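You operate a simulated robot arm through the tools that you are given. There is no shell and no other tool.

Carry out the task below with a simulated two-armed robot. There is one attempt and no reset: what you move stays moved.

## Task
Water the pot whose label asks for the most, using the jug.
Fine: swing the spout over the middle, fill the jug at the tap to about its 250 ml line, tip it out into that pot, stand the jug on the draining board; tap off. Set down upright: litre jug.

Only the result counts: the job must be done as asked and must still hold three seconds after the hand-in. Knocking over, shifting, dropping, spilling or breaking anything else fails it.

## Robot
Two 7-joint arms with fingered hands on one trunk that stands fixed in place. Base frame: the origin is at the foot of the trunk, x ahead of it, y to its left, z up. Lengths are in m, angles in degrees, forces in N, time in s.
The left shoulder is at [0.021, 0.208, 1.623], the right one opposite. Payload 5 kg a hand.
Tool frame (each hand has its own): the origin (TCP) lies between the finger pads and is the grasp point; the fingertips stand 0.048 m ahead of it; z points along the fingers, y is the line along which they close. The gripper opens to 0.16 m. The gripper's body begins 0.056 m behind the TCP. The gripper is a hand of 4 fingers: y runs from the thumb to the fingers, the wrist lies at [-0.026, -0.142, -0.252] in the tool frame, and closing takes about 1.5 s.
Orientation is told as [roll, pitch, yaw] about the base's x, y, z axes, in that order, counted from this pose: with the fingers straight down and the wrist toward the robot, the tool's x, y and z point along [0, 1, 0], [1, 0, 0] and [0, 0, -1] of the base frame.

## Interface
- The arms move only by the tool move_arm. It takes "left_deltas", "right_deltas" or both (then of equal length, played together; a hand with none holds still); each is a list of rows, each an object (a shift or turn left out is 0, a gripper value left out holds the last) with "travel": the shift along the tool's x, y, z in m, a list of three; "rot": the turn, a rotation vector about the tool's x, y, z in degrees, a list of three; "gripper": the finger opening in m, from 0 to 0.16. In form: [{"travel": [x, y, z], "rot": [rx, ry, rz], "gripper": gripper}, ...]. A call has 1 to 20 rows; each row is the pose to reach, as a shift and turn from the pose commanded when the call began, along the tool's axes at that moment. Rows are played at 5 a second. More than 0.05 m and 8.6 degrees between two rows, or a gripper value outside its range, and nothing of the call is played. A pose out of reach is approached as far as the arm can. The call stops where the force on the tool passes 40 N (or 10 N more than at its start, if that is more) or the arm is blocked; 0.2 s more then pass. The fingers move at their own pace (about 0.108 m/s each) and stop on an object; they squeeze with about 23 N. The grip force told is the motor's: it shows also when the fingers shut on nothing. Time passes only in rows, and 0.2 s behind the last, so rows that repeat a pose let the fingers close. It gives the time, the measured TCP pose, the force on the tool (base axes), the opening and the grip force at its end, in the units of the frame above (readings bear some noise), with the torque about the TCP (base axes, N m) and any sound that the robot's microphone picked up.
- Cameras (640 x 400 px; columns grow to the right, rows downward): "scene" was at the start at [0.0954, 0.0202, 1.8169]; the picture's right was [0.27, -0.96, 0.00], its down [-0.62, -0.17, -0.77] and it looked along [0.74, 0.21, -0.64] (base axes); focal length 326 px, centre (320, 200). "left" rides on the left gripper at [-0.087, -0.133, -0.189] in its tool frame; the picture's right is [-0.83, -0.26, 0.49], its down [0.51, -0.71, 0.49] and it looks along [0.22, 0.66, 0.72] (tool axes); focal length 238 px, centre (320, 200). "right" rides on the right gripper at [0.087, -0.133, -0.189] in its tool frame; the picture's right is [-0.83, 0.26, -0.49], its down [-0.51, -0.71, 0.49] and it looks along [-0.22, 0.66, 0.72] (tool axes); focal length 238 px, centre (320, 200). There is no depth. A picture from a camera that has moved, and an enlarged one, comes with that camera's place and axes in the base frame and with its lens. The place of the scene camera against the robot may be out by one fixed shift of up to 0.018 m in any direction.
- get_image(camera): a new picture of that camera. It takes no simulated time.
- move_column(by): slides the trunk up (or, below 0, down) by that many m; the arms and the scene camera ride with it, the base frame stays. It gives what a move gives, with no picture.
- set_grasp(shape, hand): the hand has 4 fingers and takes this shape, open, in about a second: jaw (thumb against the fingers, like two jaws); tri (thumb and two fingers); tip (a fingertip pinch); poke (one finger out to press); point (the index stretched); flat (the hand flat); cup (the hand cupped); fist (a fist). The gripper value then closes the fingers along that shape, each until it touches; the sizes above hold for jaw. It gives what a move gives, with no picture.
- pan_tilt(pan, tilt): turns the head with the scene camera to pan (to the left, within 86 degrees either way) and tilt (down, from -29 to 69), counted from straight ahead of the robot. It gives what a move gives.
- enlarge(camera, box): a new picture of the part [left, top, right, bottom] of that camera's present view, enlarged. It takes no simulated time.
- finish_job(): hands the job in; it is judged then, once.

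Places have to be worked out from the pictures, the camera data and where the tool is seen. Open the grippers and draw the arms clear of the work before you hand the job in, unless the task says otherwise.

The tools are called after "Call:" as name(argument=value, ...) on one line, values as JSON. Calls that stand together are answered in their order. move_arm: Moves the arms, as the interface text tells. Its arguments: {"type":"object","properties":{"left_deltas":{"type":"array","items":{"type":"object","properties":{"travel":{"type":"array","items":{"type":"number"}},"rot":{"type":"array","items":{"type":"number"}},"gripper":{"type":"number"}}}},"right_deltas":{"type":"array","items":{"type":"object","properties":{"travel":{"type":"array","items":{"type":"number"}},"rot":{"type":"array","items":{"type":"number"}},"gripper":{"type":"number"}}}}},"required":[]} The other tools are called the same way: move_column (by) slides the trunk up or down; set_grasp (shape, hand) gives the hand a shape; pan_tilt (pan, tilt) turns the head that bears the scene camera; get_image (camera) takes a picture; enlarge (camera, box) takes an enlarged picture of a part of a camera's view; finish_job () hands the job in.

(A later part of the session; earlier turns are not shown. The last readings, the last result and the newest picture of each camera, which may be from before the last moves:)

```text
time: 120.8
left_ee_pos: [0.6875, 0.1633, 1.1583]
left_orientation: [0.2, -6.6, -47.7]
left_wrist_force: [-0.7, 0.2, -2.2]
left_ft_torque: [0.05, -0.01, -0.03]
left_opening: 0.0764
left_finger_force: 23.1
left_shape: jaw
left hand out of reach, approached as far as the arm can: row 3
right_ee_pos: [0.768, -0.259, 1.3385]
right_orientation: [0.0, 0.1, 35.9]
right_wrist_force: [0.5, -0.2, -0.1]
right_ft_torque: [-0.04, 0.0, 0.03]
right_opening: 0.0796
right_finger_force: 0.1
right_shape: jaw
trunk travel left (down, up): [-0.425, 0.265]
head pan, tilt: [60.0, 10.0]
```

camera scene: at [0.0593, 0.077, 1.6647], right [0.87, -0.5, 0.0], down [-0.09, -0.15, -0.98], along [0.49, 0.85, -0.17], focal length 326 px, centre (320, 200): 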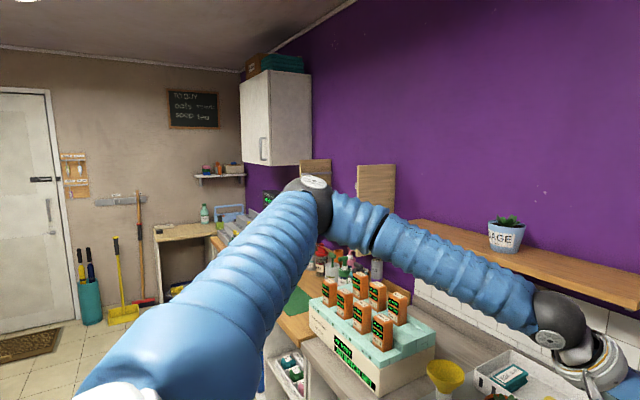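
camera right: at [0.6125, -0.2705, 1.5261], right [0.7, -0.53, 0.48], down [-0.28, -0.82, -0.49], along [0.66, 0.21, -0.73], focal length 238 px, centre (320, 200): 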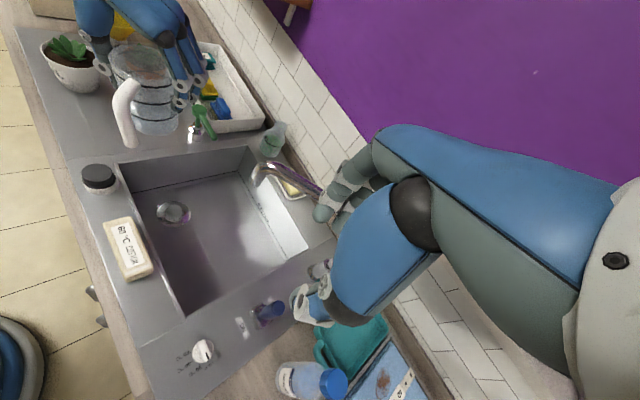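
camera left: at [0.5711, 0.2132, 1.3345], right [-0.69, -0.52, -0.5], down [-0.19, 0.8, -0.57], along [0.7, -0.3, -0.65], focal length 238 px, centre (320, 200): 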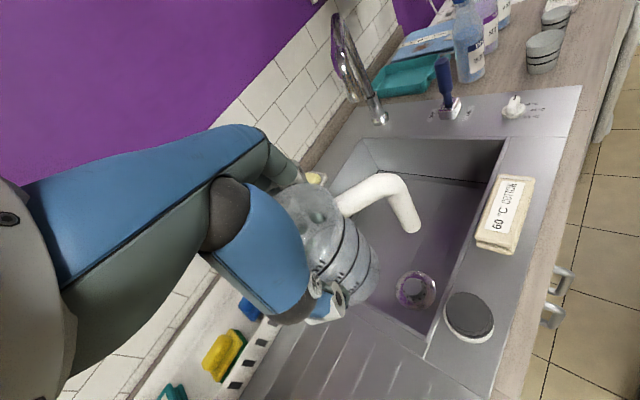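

Rotation limits at about yaw -48 in this posture, which is fine: filling also works at yaw ≈-45. I'll test tilting the jug back by 40° about the grip axis here.

Call:
move_arm(left_deltas=[{"rot": [0, 8, 0]}, {"rot": [0, 16, 0]}, {"rot": [0, 24, 0]}, {"rot": [0, 32, 0]}, {"rot": [0, 40, 0]}])

Call:
pan_tilt(pan=5, tilt=40)

Call:
get_image(camera="scene")

Call:
enlarge(camera="right", box=[0, 0, 300, 240])

```text
time: 122.0
left_ee_pos: [0.6875, 0.1625, 1.1585]
left_orientation: [40.2, -6.5, -47.6]
left_wrist_force: [-0.2, -0.1, -0.4]
left_ft_torque: [0.0, 0.04, 0.01]
left_opening: 0.0767
left_finger_force: 22.7
left_shape: jaw
right_ee_pos: [0.769, -0.2599, 1.3388]
right_orientation: [0.1, 0.1, 35.9]
right_wrist_force: [0.3, -1.0, -0.6]
right_ft_torque: [0.14, 0.02, 0.02]
right_opening: 0.0799
right_finger_force: 0.0
right_shape: jaw
trunk travel left (down, up): [-0.425, 0.265]
head pan, tilt: [60.0, 10.0]
```

```text
time: 123.3
left_ee_pos: [0.687, 0.1635, 1.16]
left_orientation: [40.1, -6.6, -47.6]
left_wrist_force: [-0.3, -0.7, -1.9]
left_ft_torque: [0.02, 0.0, 0.01]
left_opening: 0.0765
left_finger_force: 22.9
left_shape: jaw
right_ee_pos: [0.7685, -0.2576, 1.3392]
right_orientation: [0.1, 0.2, 35.9]
right_wrist_force: [-0.7, 0.2, 0.9]
right_ft_torque: [-0.02, 0.02, 0.03]
right_opening: 0.0795
right_finger_force: 0.0
right_shape: jaw
trunk travel left (down, up): [-0.425, 0.265]
head pan, tilt: [5.0, 40.0]
```

```text
taken
camera scene: at [0.0983, 0.0046, 1.6169], right [0.09, -1.0, 0.0], down [-0.64, -0.06, -0.77], along [0.76, 0.07, -0.64], focal length 326 px, centre (320, 200)
```

scene: 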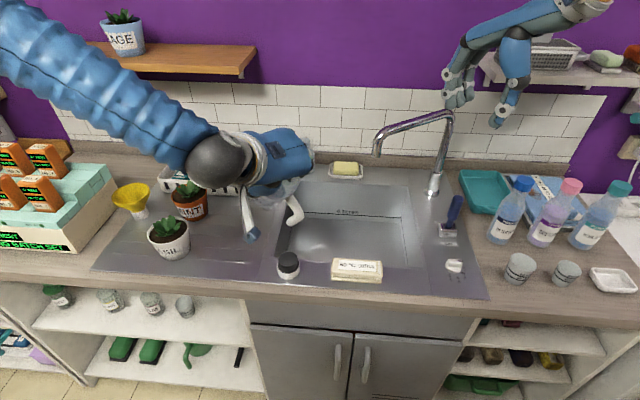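

```text
1.67 times, centred on (150, 120) of right
camera zoom: at [0.6111, -0.2644, 1.529], right [0.7, -0.52, 0.48], down [-0.28, -0.83, -0.49], along [0.66, 0.21, -0.72], focal length 397 px, centre (603, 333)
```

zoom: 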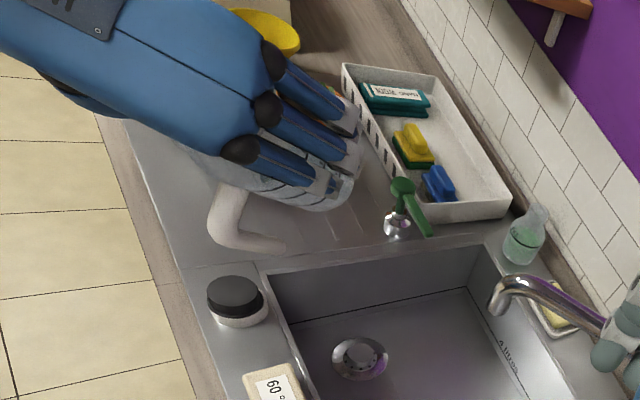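

The tilt works: handle side down, mouth leaning back-right, hand leaning away from where the spout will be. I'll carry it over the sink toward the spout, stopping short.

Call:
move_arm(left_deltas=[{"travel": [-0.0244, 0.0314, -0.0158]}, {"travel": [-0.0487, 0.0627, -0.0315]}, {"travel": [-0.0731, 0.0941, -0.0473]}, {"travel": [-0.0975, 0.1254, -0.0631]}, {"travel": [-0.1218, 0.1568, -0.0788]}, {"travel": [-0.1462, 0.1881, -0.0946]}, {"travel": [-0.1507, 0.2013, -0.0613]}, {"travel": [-0.1553, 0.2145, -0.028]}, {"travel": [-0.1598, 0.2277, 0.0052]}])

Call:
get_image(camera="scene")

Call:
get_image(camera="right")

Call:
get_image(camera="left")

```text
time: 125.3
left_ee_pos: [0.7616, -0.0933, 1.0768]
left_orientation: [40.0, -6.5, -47.7]
left_wrist_force: [2.0, 0.0, -2.4]
left_ft_torque: [0.01, 0.12, 0.05]
left_opening: 0.0768
left_finger_force: 23.1
left_shape: jaw
right_ee_pos: [0.7712, -0.2593, 1.3372]
right_orientation: [0.1, 0.2, 36.0]
right_wrist_force: [0.7, 0.9, -0.9]
right_ft_torque: [0.02, 0.12, 0.03]
right_opening: 0.0798
right_finger_force: 0.0
right_shape: jaw
trunk travel left (down, up): [-0.425, 0.265]
head pan, tilt: [5.0, 40.0]
```

```text
taken
camera scene: at [0.1005, 0.004, 1.6167], right [0.09, -1.0, 0.0], down [-0.64, -0.06, -0.76], along [0.76, 0.07, -0.64], focal length 326 px, centre (320, 200)
```

scene: 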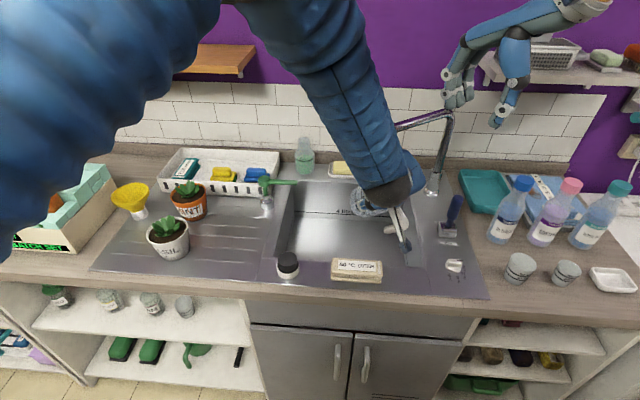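

```text
taken
camera right: at [0.6132, -0.265, 1.5277], right [0.7, -0.52, 0.48], down [-0.28, -0.83, -0.49], along [0.66, 0.21, -0.73], focal length 238 px, centre (320, 200)
```

right: 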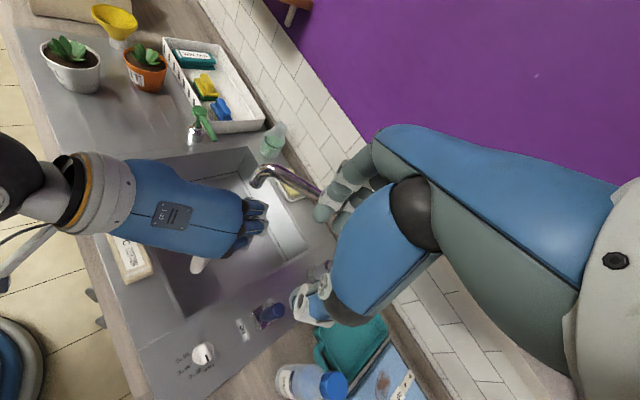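

```text
taken
camera left: at [0.5276, -0.115, 1.1501], right [-0.34, -0.11, -0.93], down [0.05, 0.99, -0.13], along [0.94, -0.09, -0.34], focal length 238 px, centre (320, 200)
```

left: 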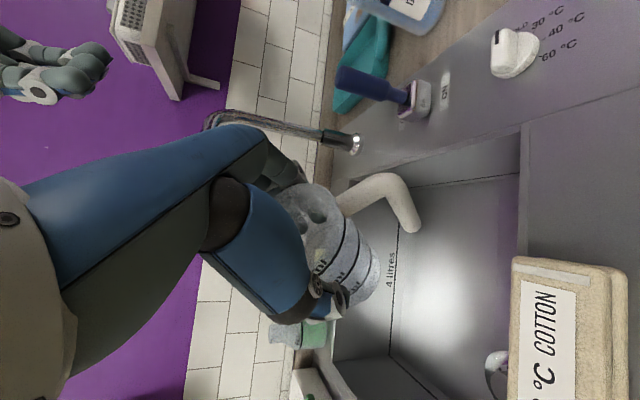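

The posture is fine. I'll move the last stretch under the outlet, going forward and down slowly.

Call:
move_arm(left_deltas=[{"travel": [0.0016, 0.0112, 0.0199]}, {"travel": [0.0033, 0.0225, 0.0398]}, {"travel": [0.0049, 0.0337, 0.0596]}, {"travel": [0.0065, 0.0449, 0.0795]}])

Call:
get_image(camera="right")

Call:
get_image(camera="left")

Call:
enlarge(camera="scene", box=[330, 90, 490, 290])

```text
time: 126.3
left_ee_pos: [0.8369, -0.0923, 1.0263]
left_orientation: [40.1, -6.4, -47.7]
left_wrist_force: [-0.1, 0.7, -2.7]
left_ft_torque: [0.03, 0.07, 0.0]
left_opening: 0.0767
left_finger_force: 23.0
left_shape: jaw
right_ee_pos: [0.7704, -0.2589, 1.3378]
right_orientation: [0.1, 0.3, 36.0]
right_wrist_force: [1.3, -0.5, 1.0]
right_ft_torque: [0.02, 0.05, 0.03]
right_opening: 0.08
right_finger_force: 0.0
right_shape: jaw
trunk travel left (down, up): [-0.425, 0.265]
head pan, tilt: [5.0, 40.0]
```

```text
taken
camera right: at [0.6131, -0.265, 1.5278], right [0.7, -0.52, 0.48], down [-0.28, -0.83, -0.49], along [0.66, 0.21, -0.73], focal length 238 px, centre (320, 200)
```

right: 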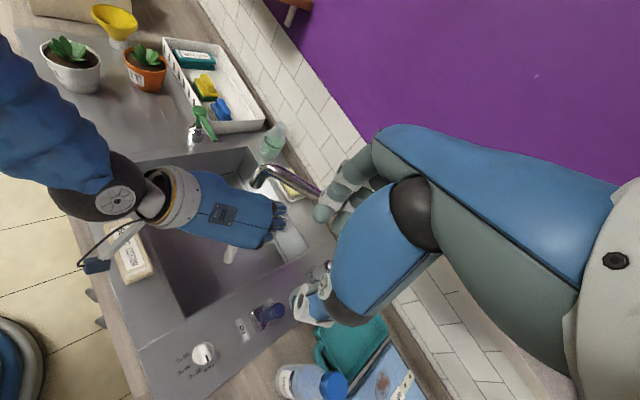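

```text
taken
camera left: at [0.6033, -0.1143, 1.0994], right [-0.34, -0.1, -0.93], down [0.05, 0.99, -0.13], along [0.94, -0.09, -0.34], focal length 238 px, centre (320, 200)
```

left: 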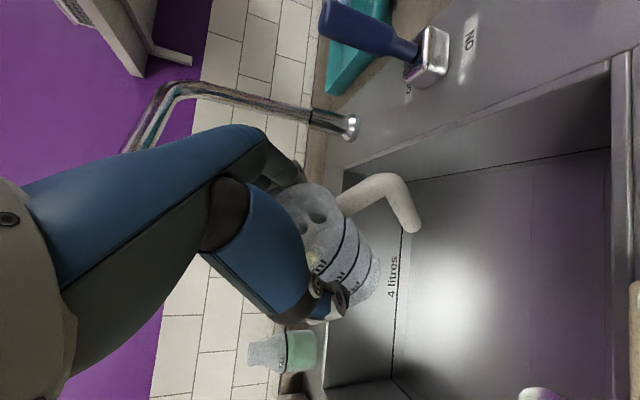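

```text
2.00 times, centred on (410, 190) of scene
camera zoom: at [0.1003, 0.004, 1.6167], right [0.09, -1.0, 0.0], down [-0.64, -0.06, -0.76], along [0.76, 0.07, -0.64], focal length 653 px, centre (140, 220)
```

zoom: 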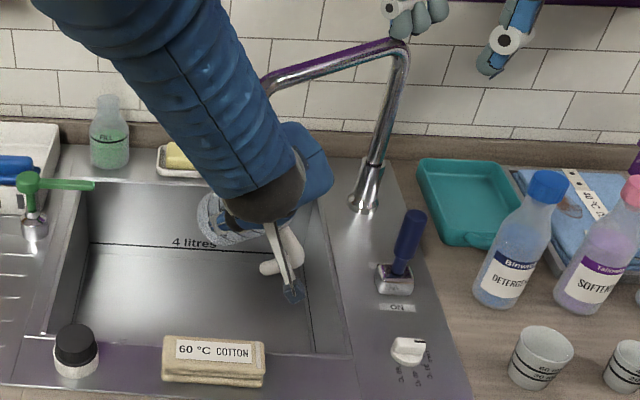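

I need to verify that the stream path is clear of the hand. I'll zoom in on the outlet and mouth region.

Call:
enlarge(camera="right", box=[190, 140, 320, 290])

Call:
enlarge(camera="scene", box=[360, 90, 440, 240])

Call:
enlarge(camera="left", box=[120, 80, 440, 380])

```text
2.67 times, centred on (255, 215) of right
camera zoom: at [0.6131, -0.265, 1.5278], right [0.7, -0.52, 0.48], down [-0.28, -0.83, -0.49], along [0.66, 0.21, -0.73], focal length 636 px, centre (493, 160)
```

zoom: 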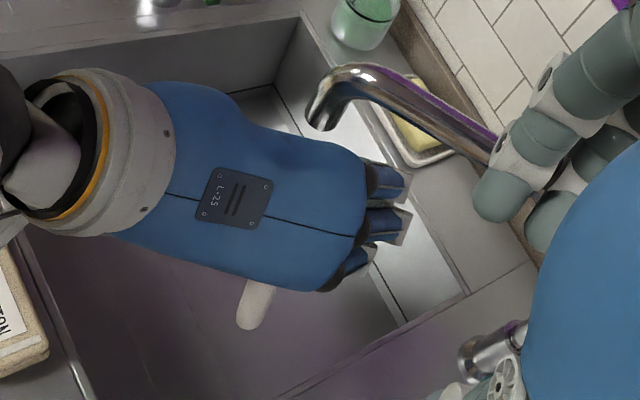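

```text
2.67 times, centred on (400, 165) of scene
camera zoom: at [0.1003, 0.004, 1.6167], right [0.09, -1.0, 0.0], down [-0.64, -0.06, -0.76], along [0.76, 0.07, -0.64], focal length 870 px, centre (107, 293)
```

zoom: 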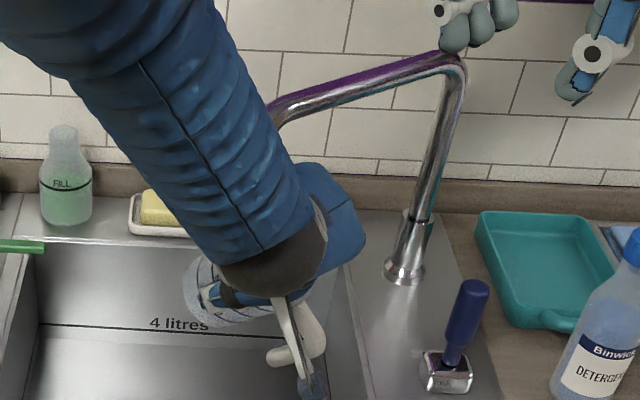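

```text
1.33 times, centred on (280, 230) of left
camera zoom: at [0.6033, -0.1143, 1.0994], right [-0.34, -0.1, -0.93], down [0.05, 0.99, -0.13], along [0.94, -0.09, -0.34], focal length 318 px, centre (373, 160)
```

zoom: 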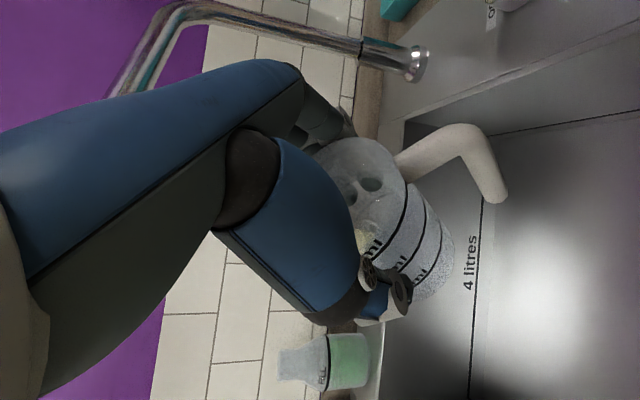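

By the tool geometry the stream passes about 1 cm outside the palm edge and enters 2 cm inside the far rim. Now I'll bring the right hand back down onto the lever.

Call:
move_arm(right_deltas=[{"travel": [-0.009, 0.0003, 0.0], "rot": [0, 0, 6], "gripper": 0.08}, {"travel": [-0.018, 0.0006, 0.02], "rot": [0, 0, 12]}, {"travel": [-0.027, 0.001, 0.05], "rot": [0, 0, 18]}, {"travel": [-0.036, 0.0013, 0.08], "rot": [0, 0, 24]}, {"travel": [-0.045, 0.0016, 0.11], "rot": [0, 0, 30]}, {"travel": [-0.0546, 0.0019, 0.14], "rot": [0, 0, 36]}, {"travel": [-0.0546, 0.0019, 0.158], "rot": [0, 0, 36]}])

Call:
get_image(camera="right")

Call:
enlarge(camera="scene", box=[340, 90, 500, 290])

```text
time: 127.9
left_ee_pos: [0.8366, -0.0933, 1.0268]
left_orientation: [40.1, -6.5, -47.7]
left_wrist_force: [-0.9, 0.1, -2.1]
left_ft_torque: [0.07, 0.05, 0.0]
left_opening: 0.0766
left_finger_force: 22.7
left_shape: jaw
right_ee_pos: [0.8018, -0.3018, 1.1814]
right_orientation: [0.0, 0.2, -0.3]
right_wrist_force: [0.5, -0.4, 0.7]
right_ft_torque: [0.04, 0.08, 0.01]
right_opening: 0.08
right_finger_force: 0.1
right_shape: jaw
trunk travel left (down, up): [-0.425, 0.265]
head pan, tilt: [5.0, 40.0]
```

```text
taken
camera right: at [0.671, -0.2145, 1.3709], right [0.26, -0.84, 0.49], down [-0.71, -0.5, -0.49], along [0.65, -0.22, -0.72], focal length 238 px, centre (320, 200)
```

right: 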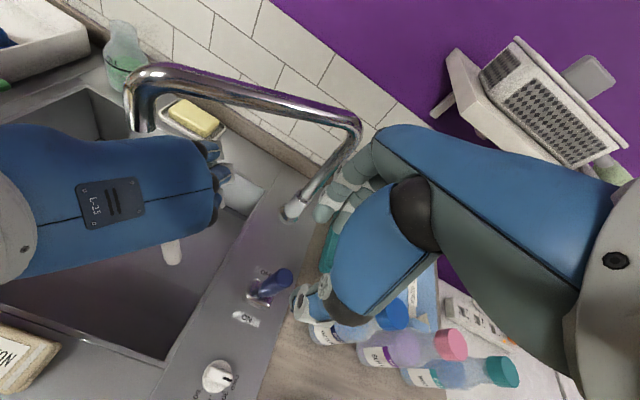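

```text
2.00 times, centred on (420, 190) of scene
camera zoom: at [0.0989, 0.0031, 1.6168], right [0.09, -1.0, 0.0], down [-0.64, -0.06, -0.77], along [0.76, 0.07, -0.64], focal length 653 px, centre (120, 220)
```

zoom: 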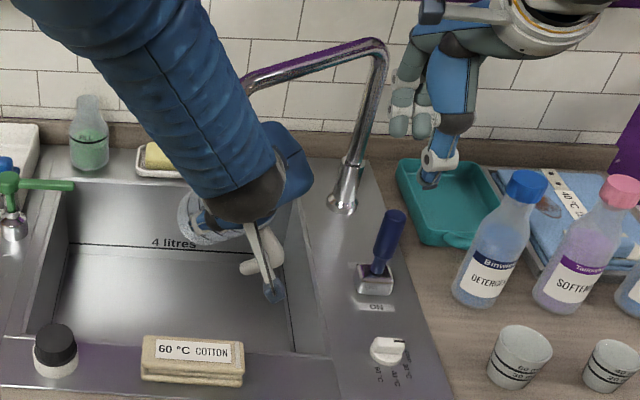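

I'll lower the right hand around the lever and narrow the fingers, as before.

Call:
move_arm(right_deltas=[{"travel": [0, 0.002, 0.04]}, {"travel": [0, 0.002, 0.08]}, {"travel": [0, 0.002, 0.11]}, {"travel": [0, 0.002, 0.135]}, {"travel": [0, 0.002, 0.156]}, {"travel": [0, 0.002, 0.156], "gripper": 0.04}, {"travel": [0, 0.002, 0.156]}, {"travel": [0, 0.002, 0.156]}])

Call:
get_image(camera="right")

Call:
enlarge(camera="scene", box=[340, 90, 500, 290])

```text
time: 129.7
left_ee_pos: [0.8376, -0.0911, 1.0269]
left_orientation: [40.0, -6.7, -47.6]
left_wrist_force: [-1.2, -0.9, -2.5]
left_ft_torque: [-0.04, -0.02, 0.01]
left_opening: 0.0766
left_finger_force: 23.5
left_shape: jaw
right_ee_pos: [0.8031, -0.3018, 1.0255]
right_orientation: [0.0, 0.0, 0.0]
right_wrist_force: [-0.3, -0.7, -0.3]
right_ft_torque: [0.0, -0.02, 0.0]
right_opening: 0.0405
right_finger_force: 0.0
right_shape: jaw
trunk travel left (down, up): [-0.425, 0.265]
head pan, tilt: [5.0, 40.0]
```

```text
taken
camera right: at [0.6717, -0.2132, 1.2147], right [0.26, -0.83, 0.49], down [-0.71, -0.51, -0.49], along [0.65, -0.22, -0.72], focal length 238 px, centre (320, 200)
```

right: 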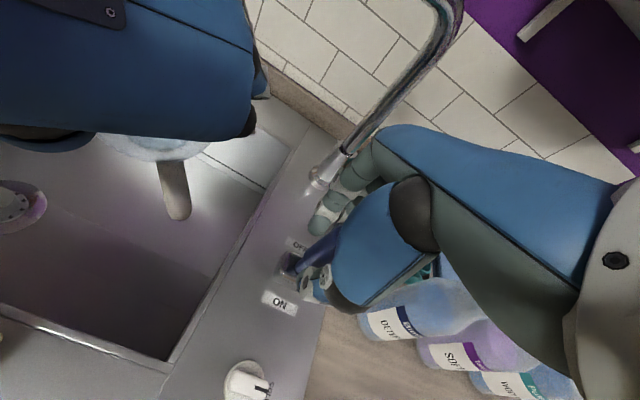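

```text
2.00 times, centred on (420, 190) of scene
camera zoom: at [0.0984, 0.0041, 1.6169], right [0.09, -1.0, 0.0], down [-0.64, -0.06, -0.77], along [0.76, 0.07, -0.64], focal length 653 px, centre (120, 220)
```

zoom: 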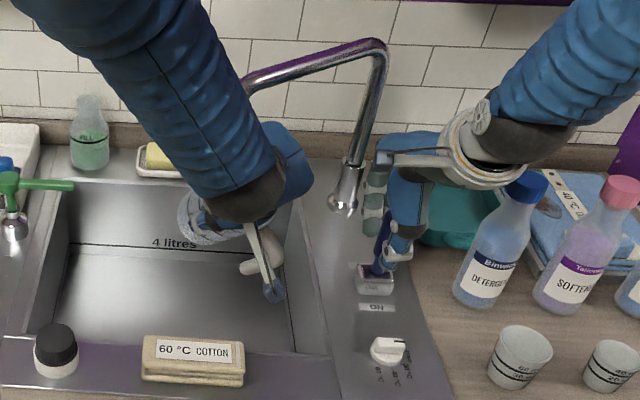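

Everything is in place. I'll pull the lever to ON as before and look at the stream.

Call:
move_arm(right_deltas=[{"travel": [0, -0.012, 0]}, {"travel": [0, -0.024, 0]}, {"travel": [0, -0.034, 0]}])

Call:
get_image(camera="left")

Call:
get_image(camera="right")

Call:
enlarge(camera="scene", box=[340, 90, 500, 290])

```text
time: 130.5
left_ee_pos: [0.8356, -0.0915, 1.028]
left_orientation: [40.1, -6.7, -47.5]
left_wrist_force: [0.6, 0.5, -3.2]
left_ft_torque: [-0.01, -0.01, -0.01]
left_opening: 0.0768
left_finger_force: 22.7
left_shape: jaw
right_ee_pos: [0.7699, -0.3005, 1.0251]
right_orientation: [-0.1, 0.2, -0.1]
right_wrist_force: [0.9, 0.4, 1.6]
right_ft_torque: [-0.02, -0.07, 0.0]
right_opening: 0.0404
right_finger_force: 0.0
right_shape: jaw
trunk travel left (down, up): [-0.425, 0.265]
head pan, tilt: [5.0, 40.0]
```

```text
taken
camera left: at [0.602, -0.1143, 1.1006], right [-0.34, -0.11, -0.93], down [0.05, 0.99, -0.13], along [0.94, -0.09, -0.33], focal length 238 px, centre (320, 200)
```

left: 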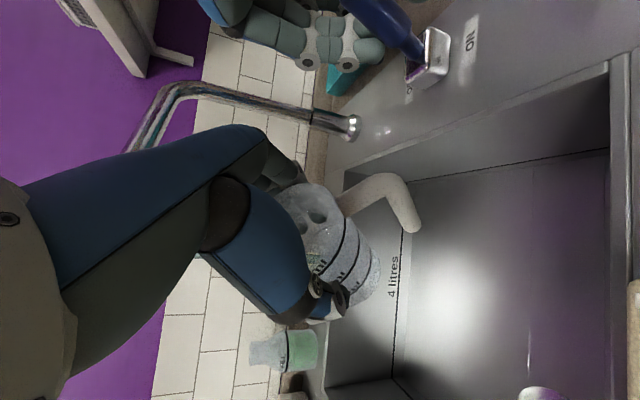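

```text
taken
camera right: at [0.6372, -0.2129, 1.2148], right [0.26, -0.83, 0.49], down [-0.71, -0.51, -0.49], along [0.65, -0.22, -0.72], focal length 238 px, centre (320, 200)
```

right: 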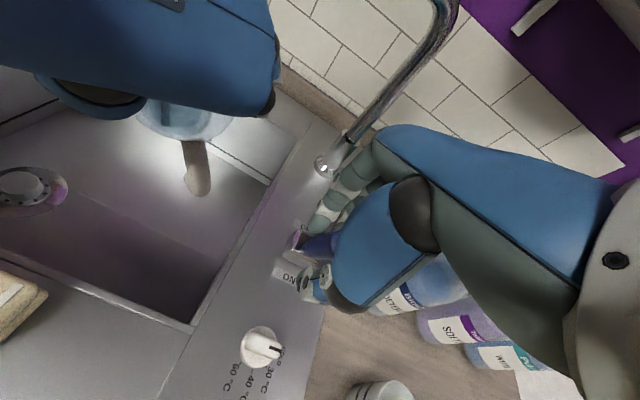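

```text
2.00 times, centred on (420, 190) of scene
camera zoom: at [0.0983, 0.004, 1.6169], right [0.09, -1.0, 0.0], down [-0.64, -0.06, -0.77], along [0.76, 0.07, -0.64], focal length 653 px, centre (120, 220)
```

zoom: 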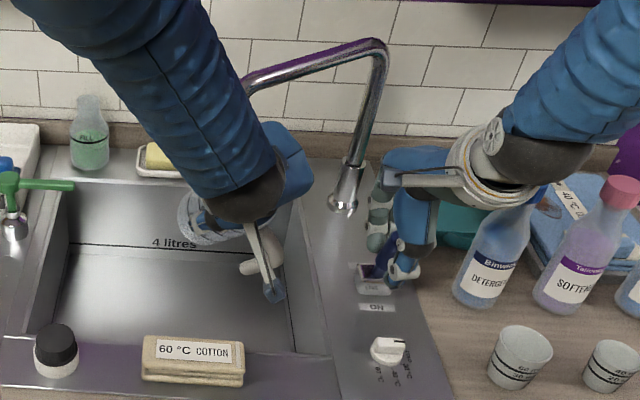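

There is a hint of blue water in the jug. I'll zoom in.

Call:
enlarge(camera="right", box=[100, 60, 280, 220])

Call:
enlarge(camera="left", box=[240, 150, 440, 330])

Call:
enlarge(camera="scene", box=[360, 170, 430, 250])

```text
2.50 times, centred on (190, 140) of right
camera zoom: at [0.6372, -0.2129, 1.2148], right [0.26, -0.83, 0.49], down [-0.71, -0.51, -0.49], along [0.65, -0.22, -0.72], focal length 596 px, centre (645, 350)
```

zoom: 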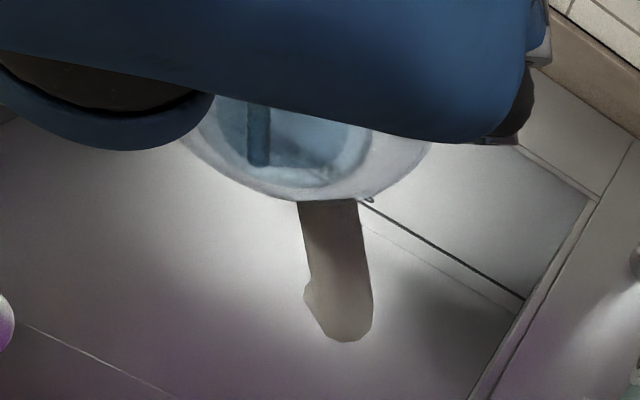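

```text
2.22 times, centred on (340, 240) of left
camera zoom: at [0.602, -0.1143, 1.1006], right [-0.34, -0.11, -0.93], down [0.05, 0.99, -0.13], along [0.94, -0.09, -0.33], focal length 530 px, centre (276, 111)
```

zoom: 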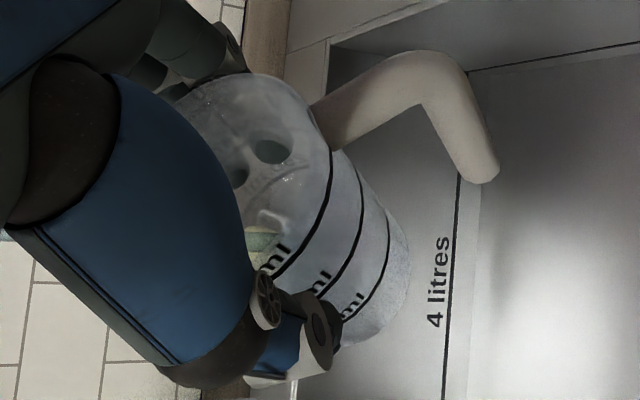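

```text
5.00 times, centred on (395, 210) of scene
camera zoom: at [0.0983, 0.004, 1.6169], right [0.09, -1.0, 0.0], down [-0.64, -0.06, -0.77], along [0.76, 0.07, -0.64], focal length 1632 px, centre (-55, 150)
```

zoom: 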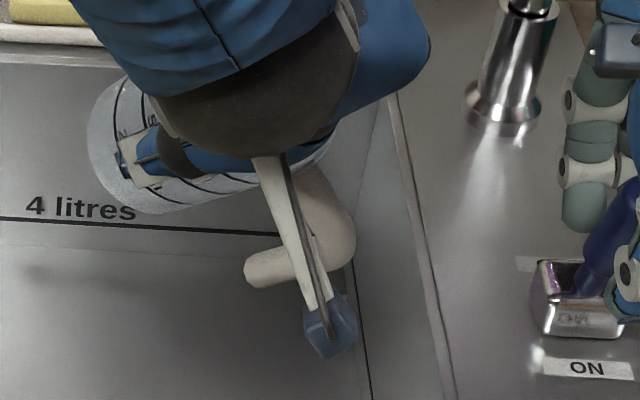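

The right-hand camera shows the stream going straight into the jug, with blue water collecting. I'll let about 1 s pass.

Call:
move_arm(right_deltas=[{}, {}, {}, {}])

Call:
enlarge(camera="right", box=[100, 60, 280, 220])

Call:
enlarge(camera="left", box=[240, 150, 440, 330])

```text
time: 131.5
left_ee_pos: [0.8363, -0.0926, 1.0274]
left_orientation: [40.1, -6.5, -47.6]
left_wrist_force: [-0.3, -1.1, -3.2]
left_ft_torque: [0.0, 0.02, -0.03]
left_opening: 0.0765
left_finger_force: 23.3
left_shape: jaw
right_ee_pos: [0.7677, -0.3015, 1.0264]
right_orientation: [-0.1, 0.2, -0.1]
right_wrist_force: [-0.8, -0.6, 0.2]
right_ft_torque: [0.0, -0.05, 0.02]
right_opening: 0.0405
right_finger_force: 0.1
right_shape: jaw
trunk travel left (down, up): [-0.425, 0.265]
head pan, tilt: [5.0, 40.0]
```

```text
2.50 times, centred on (190, 140) of right
camera zoom: at [0.6375, -0.2129, 1.2145], right [0.26, -0.83, 0.49], down [-0.71, -0.51, -0.49], along [0.65, -0.22, -0.72], focal length 596 px, centre (645, 350)
```

zoom: 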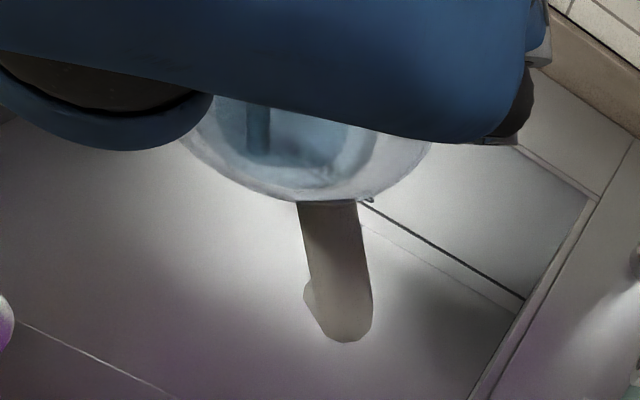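

```text
2.22 times, centred on (340, 240) of left
camera zoom: at [0.6021, -0.1143, 1.1004], right [-0.34, -0.11, -0.93], down [0.05, 0.99, -0.13], along [0.94, -0.09, -0.33], focal length 530 px, centre (276, 111)
```

zoom: 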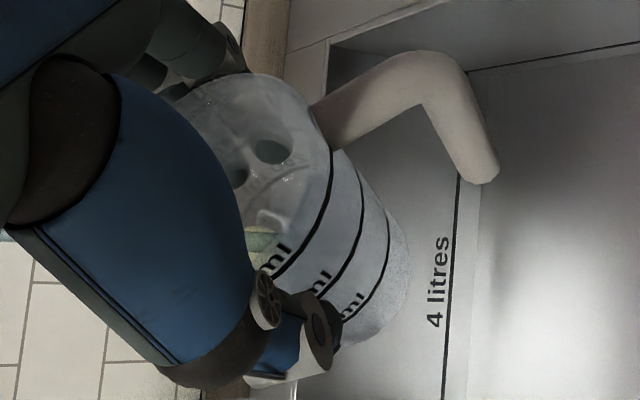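

From where the stream meets the surface I estimate about 145 ml, rising about 50 ml/s. I'll wait 1 s more and measure again.

Call:
move_arm(right_deltas=[{}, {}, {}, {}])

Call:
enlarge(camera="right", box=[100, 60, 280, 220])

Call:
enlarge(camera="scene", box=[360, 170, 430, 250])

```text
time: 132.5
left_ee_pos: [0.835, -0.093, 1.0266]
left_orientation: [40.2, -6.4, -47.6]
left_wrist_force: [0.1, 0.4, -3.4]
left_ft_torque: [-0.01, 0.02, 0.03]
left_opening: 0.0767
left_finger_force: 22.7
left_shape: jaw
right_ee_pos: [0.7683, -0.3012, 1.0247]
right_orientation: [0.0, 0.2, -0.1]
right_wrist_force: [-0.1, 0.4, -0.4]
right_ft_torque: [0.03, 0.0, -0.01]
right_opening: 0.0403
right_finger_force: 0.0
right_shape: jaw
trunk travel left (down, up): [-0.425, 0.265]
head pan, tilt: [5.0, 40.0]
```

```text
2.50 times, centred on (190, 140) of right
camera zoom: at [0.6376, -0.2129, 1.2145], right [0.26, -0.83, 0.49], down [-0.71, -0.51, -0.49], along [0.65, -0.22, -0.72], focal length 596 px, centre (645, 350)
```

zoom: 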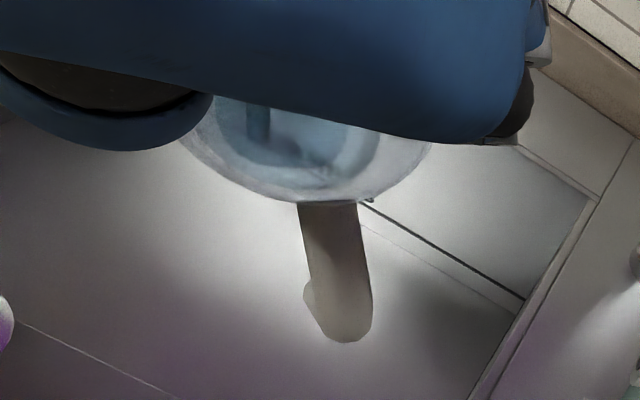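

```text
5.00 times, centred on (395, 210) of scene
camera zoom: at [0.0987, 0.004, 1.6168], right [0.09, -1.0, 0.0], down [-0.64, -0.06, -0.77], along [0.76, 0.07, -0.64], focal length 1632 px, centre (-55, 150)
```

zoom: 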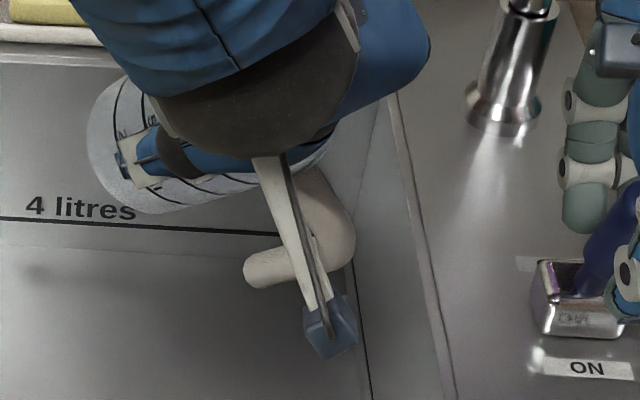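

I estimate about 225 ml now. Shutting off will add a bit more, so I'm pushing the lever to OFF.

Call:
move_arm(right_deltas=[{"travel": [0, 0.028, 0]}, {"travel": [0, 0.048, 0]}, {"travel": [0, 0.051, 0]}])

Call:
get_image(camera="right")

Call:
enlarge(camera="right", box=[60, 60, 240, 220])

Call:
enlarge(camera="scene", box=[360, 170, 490, 280])

```text
time: 133.3
left_ee_pos: [0.8354, -0.0922, 1.0268]
left_orientation: [40.2, -6.6, -47.7]
left_wrist_force: [-0.5, -0.7, -3.3]
left_ft_torque: [-0.02, 0.02, -0.01]
left_opening: 0.0767
left_finger_force: 23.0
left_shape: jaw
right_ee_pos: [0.8189, -0.3008, 1.0245]
right_orientation: [0.0, 0.1, -0.2]
right_wrist_force: [-8.1, 0.5, 3.9]
right_ft_torque: [0.03, 0.37, -0.07]
right_opening: 0.0418
right_finger_force: 0.0
right_shape: jaw
trunk travel left (down, up): [-0.425, 0.265]
head pan, tilt: [5.0, 40.0]
```

```text
taken
camera right: at [0.6875, -0.2126, 1.2147], right [0.26, -0.83, 0.49], down [-0.71, -0.51, -0.49], along [0.65, -0.22, -0.72], focal length 238 px, centre (320, 200)
```

right: 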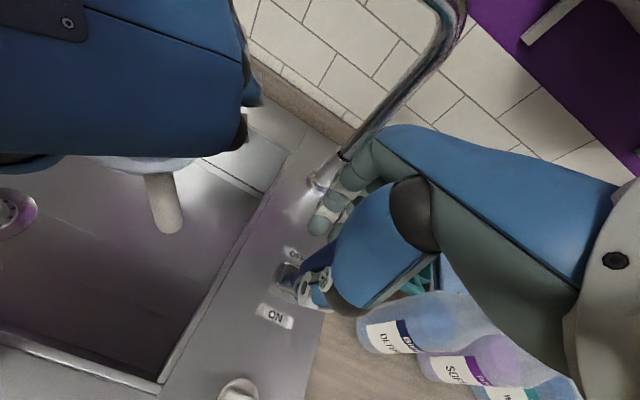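

```text
2.50 times, centred on (150, 140) of right
camera zoom: at [0.6875, -0.2126, 1.2147], right [0.26, -0.83, 0.49], down [-0.71, -0.51, -0.49], along [0.65, -0.22, -0.72], focal length 596 px, centre (745, 350)
```

zoom: 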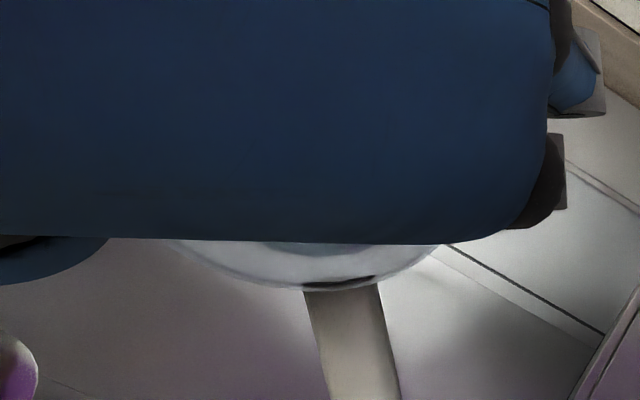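

```text
3.64 times, centred on (425, 225) of scene
camera zoom: at [0.0974, 0.0042, 1.6169], right [0.09, -1.0, 0.0], down [-0.64, -0.06, -0.77], along [0.76, 0.07, -0.64], focal length 1187 px, centre (-62, 109)
```

zoom: 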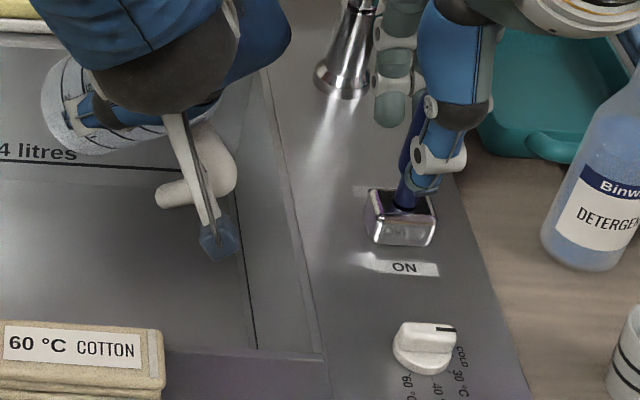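

The lever is back at its stop. I'll retreat the jug smoothly from under the spout the way it came, then check the outlet and the level.

Call:
move_arm(left_deltas=[{"travel": [-0.0013, -0.009, -0.0159]}, {"travel": [-0.0026, -0.018, -0.0318]}, {"travel": [-0.0039, -0.0269, -0.0477]}, {"travel": [-0.0052, -0.0359, -0.0636]}, {"travel": [-0.0065, -0.0449, -0.0795]}, {"travel": [-0.0031, -0.0548, -0.1045]}, {"travel": [0.0003, -0.0647, -0.1294]}, {"travel": [0.0037, -0.0746, -0.1544]}, {"travel": [0.0071, -0.0845, -0.1793]}, {"travel": [0.0071, -0.0845, -0.1793]}])

Call:
get_image(camera="scene")

Call:
get_image(camera="left")

Call:
get_image(camera="right")

```text
time: 135.5
left_ee_pos: [0.6869, -0.0929, 1.1587]
left_orientation: [40.0, -6.6, -47.6]
left_wrist_force: [0.5, 0.5, -3.4]
left_ft_torque: [0.01, 0.07, -0.03]
left_opening: 0.0765
left_finger_force: 23.0
left_shape: jaw
right_ee_pos: [0.8202, -0.2998, 1.025]
right_orientation: [0.0, 0.2, -0.1]
right_wrist_force: [-7.9, 0.5, 2.1]
right_ft_torque: [-0.02, 0.41, -0.04]
right_opening: 0.0423
right_finger_force: 0.0
right_shape: jaw
trunk travel left (down, up): [-0.425, 0.265]
head pan, tilt: [5.0, 40.0]
```

```text
taken
camera scene: at [0.0983, 0.0044, 1.6169], right [0.09, -1.0, 0.0], down [-0.64, -0.06, -0.77], along [0.76, 0.07, -0.64], focal length 326 px, centre (320, 200)
```

scene: 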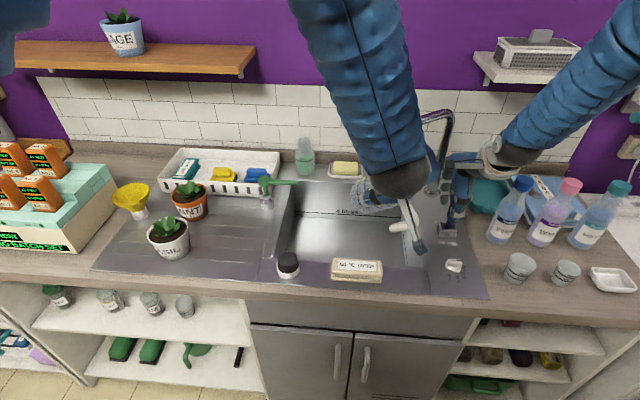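

```text
taken
camera left: at [0.4527, -0.1146, 1.2316], right [-0.34, -0.11, -0.93], down [0.05, 0.99, -0.13], along [0.94, -0.09, -0.33], focal length 238 px, centre (320, 200)
```

left: 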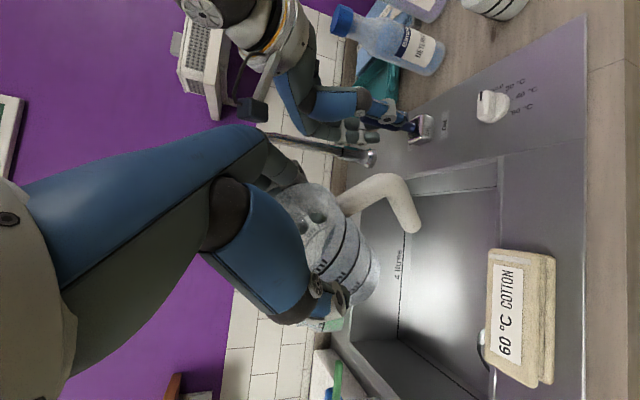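

```text
taken
camera right: at [0.6884, -0.2124, 1.2147], right [0.26, -0.83, 0.49], down [-0.71, -0.51, -0.49], along [0.65, -0.22, -0.72], focal length 238 px, centre (320, 200)
```

right: 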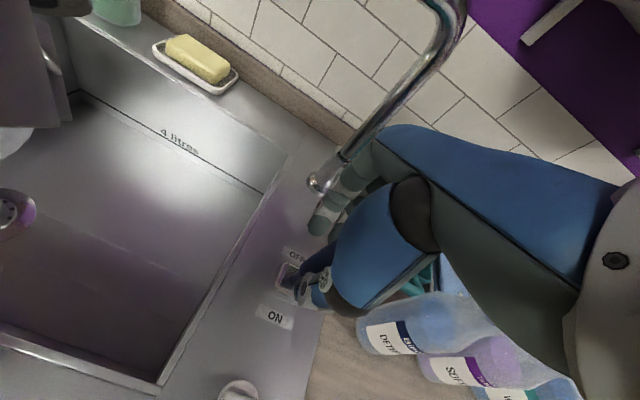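

There is no stream in the sink, so the tap is off. I'll release the lever with the right hand, rise to the viewing spot, and set the jug upright to read the level.

Call:
move_arm(right_deltas=[{"travel": [0, -0.004, 0], "gripper": 0.08}, {"travel": [0, -0.01, 0]}, {"travel": [0, -0.014, 0]}, {"travel": [0, -0.014, -0.03]}, {"travel": [0, -0.014, -0.06]}, {"travel": [0, -0.014, -0.1]}, {"travel": [0, -0.014, -0.14]}, {"travel": [0, -0.014, -0.18]}, {"travel": [0, -0.014, -0.22]}, {"travel": [0, -0.014, -0.25]}], left_deltas=[{"rot": [0, -4, 0]}, {"rot": [0, -8, 0]}, {"rot": [0, -12, 0]}, {"rot": [0, -16, 0]}, {"rot": [0, -20, 0]}, {"rot": [0, -24, 0]}, {"rot": [0, -28, 0]}, {"rot": [0, -32, 0]}, {"rot": [0, -36, 0]}, {"rot": [0, -38, 0]}])

Call:
get_image(camera="right")

Call:
get_image(camera="scene")

Call:
get_image(camera="left")

```text
time: 137.7
left_ee_pos: [0.6873, -0.0911, 1.1594]
left_orientation: [2.0, -6.6, -47.7]
left_wrist_force: [-1.4, 0.4, -3.7]
left_ft_torque: [0.12, -0.09, 0.0]
left_opening: 0.0767
left_finger_force: 22.9
left_shape: jaw
right_ee_pos: [0.806, -0.3011, 1.2756]
right_orientation: [-0.1, 0.1, -0.1]
right_wrist_force: [-0.7, 0.2, -1.9]
right_ft_torque: [-0.02, -0.15, 0.01]
right_opening: 0.0795
right_finger_force: 0.1
right_shape: jaw
trunk travel left (down, up): [-0.425, 0.265]
head pan, tilt: [5.0, 40.0]
```

```text
taken
camera right: at [0.6747, -0.2132, 1.465], right [0.26, -0.83, 0.49], down [-0.71, -0.51, -0.49], along [0.65, -0.22, -0.72], focal length 238 px, centre (320, 200)
```

right: 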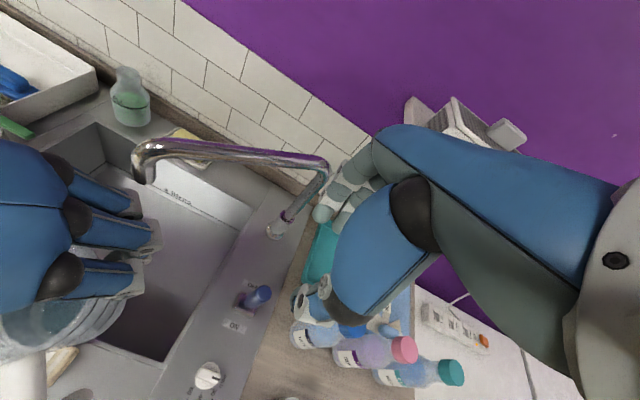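

```text
taken
camera scene: at [0.0977, 0.0044, 1.6169], right [0.09, -1.0, 0.0], down [-0.64, -0.06, -0.77], along [0.76, 0.07, -0.64], focal length 326 px, centre (320, 200)
```

scene: 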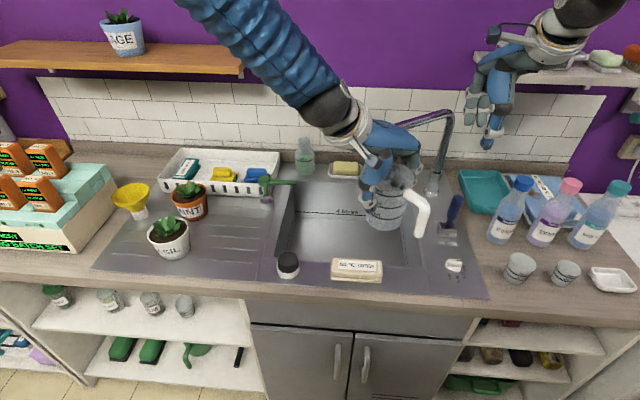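

```text
taken
camera left: at [0.5146, -0.0424, 1.3285], right [-0.74, -0.4, -0.54], down [-0.05, 0.83, -0.55], along [0.68, -0.38, -0.63], focal length 238 px, centre (320, 200)
```

left: 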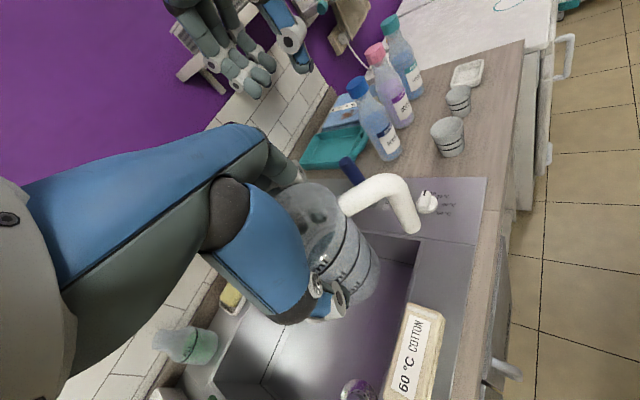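

The lever is upright at OFF and the spout is dry. I'll zoom in on the jug to read the level against the 250 line.

Call:
enlarge(camera="scene", box=[350, 150, 440, 250])

Call:
enlarge(camera="right", box=[0, 180, 180, 400])

Call:
enlarge(camera="left", box=[270, 170, 420, 320])

```text
4.00 times, centred on (395, 200) of scene
camera zoom: at [0.0977, 0.0044, 1.6169], right [0.09, -1.0, 0.0], down [-0.64, -0.06, -0.77], along [0.76, 0.07, -0.64], focal length 1306 px, centre (20, 200)
```

zoom: 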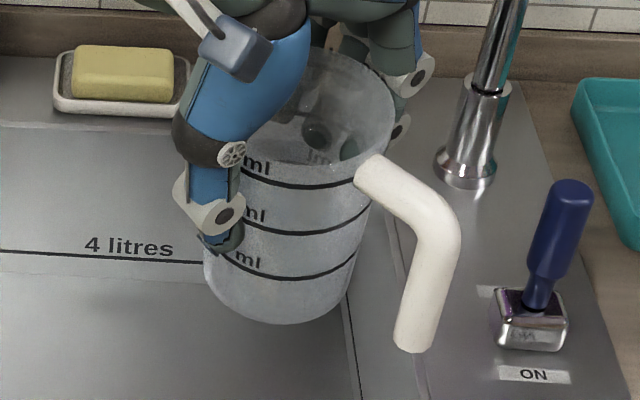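

```text
1.82 times, centred on (90, 290) of right
camera zoom: at [0.6747, -0.2132, 1.465], right [0.26, -0.83, 0.49], down [-0.71, -0.51, -0.49], along [0.65, -0.22, -0.72], focal length 433 px, centre (738, 36)
```

zoom: 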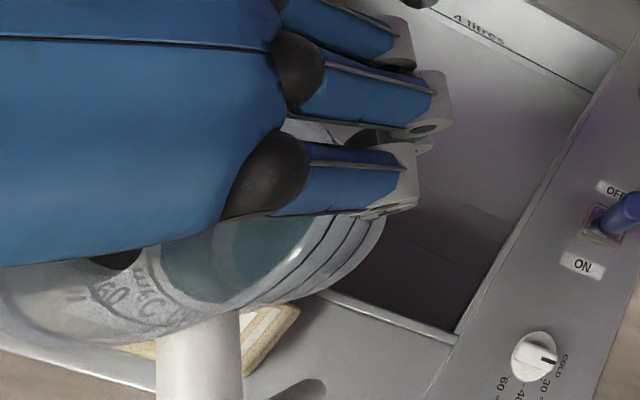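

```text
2.67 times, centred on (345, 245) of left
camera zoom: at [0.5146, -0.0424, 1.3285], right [-0.74, -0.4, -0.54], down [-0.05, 0.83, -0.55], along [0.68, -0.38, -0.63], focal length 636 px, centre (253, 80)
```

zoom: 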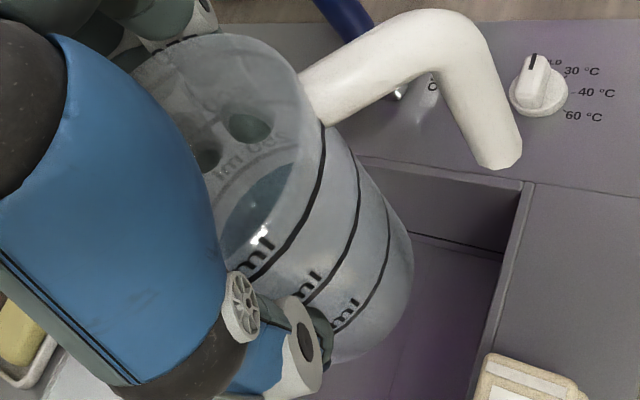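

I'll zoom in closer on the interior to compare the water edge with the markings.

Call:
enlarge(camera="left", box=[320, 190, 400, 290])

Call:
enlarge(camera="scene", box=[375, 160, 425, 235])

Call:
enlarge(camera="right", box=[0, 280, 120, 380])

```text
4.00 times, centred on (360, 240) of left
camera zoom: at [0.5146, -0.0424, 1.3285], right [-0.74, -0.4, -0.54], down [-0.05, 0.83, -0.55], along [0.68, -0.38, -0.63], focal length 953 px, centre (160, 40)
```

zoom: 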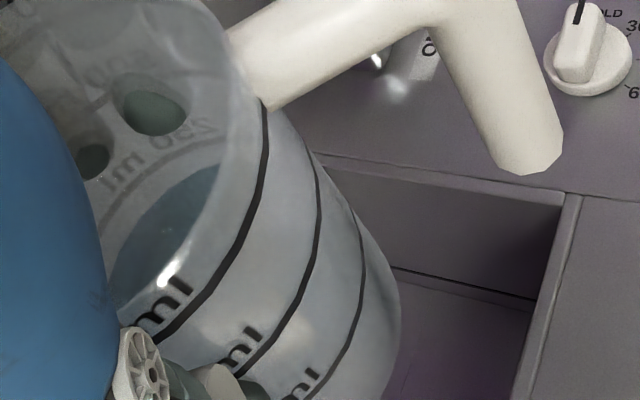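

```text
5.33 times, centred on (400, 198) of scene
camera zoom: at [0.0977, 0.0044, 1.6169], right [0.09, -1.0, 0.0], down [-0.64, -0.06, -0.77], along [0.76, 0.07, -0.64], focal length 1741 px, centre (-107, 213)
```

zoom: 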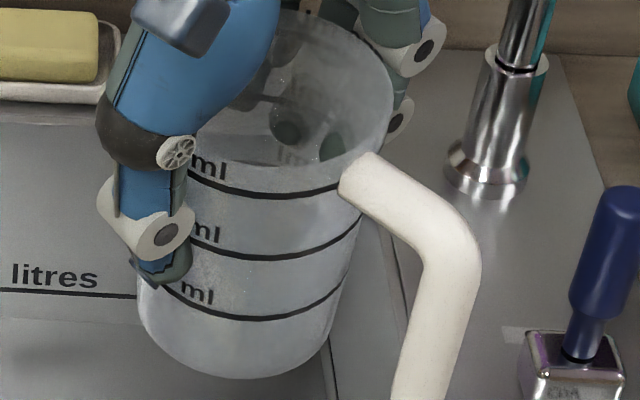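

```text
4.00 times, centred on (60, 330) of right
camera zoom: at [0.6747, -0.2132, 1.465], right [0.26, -0.83, 0.49], down [-0.71, -0.51, -0.49], along [0.65, -0.22, -0.72], focal length 953 px, centre (1360, -320)
```

zoom: 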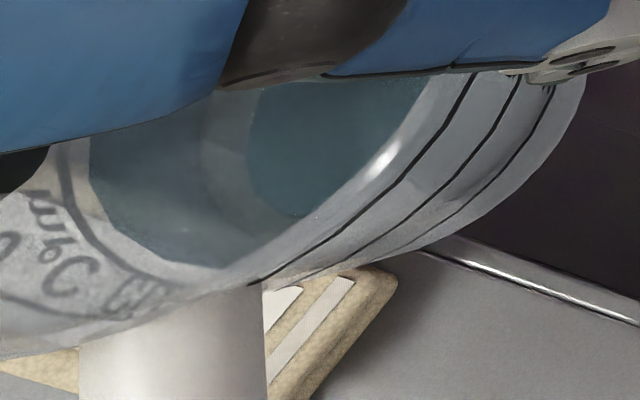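

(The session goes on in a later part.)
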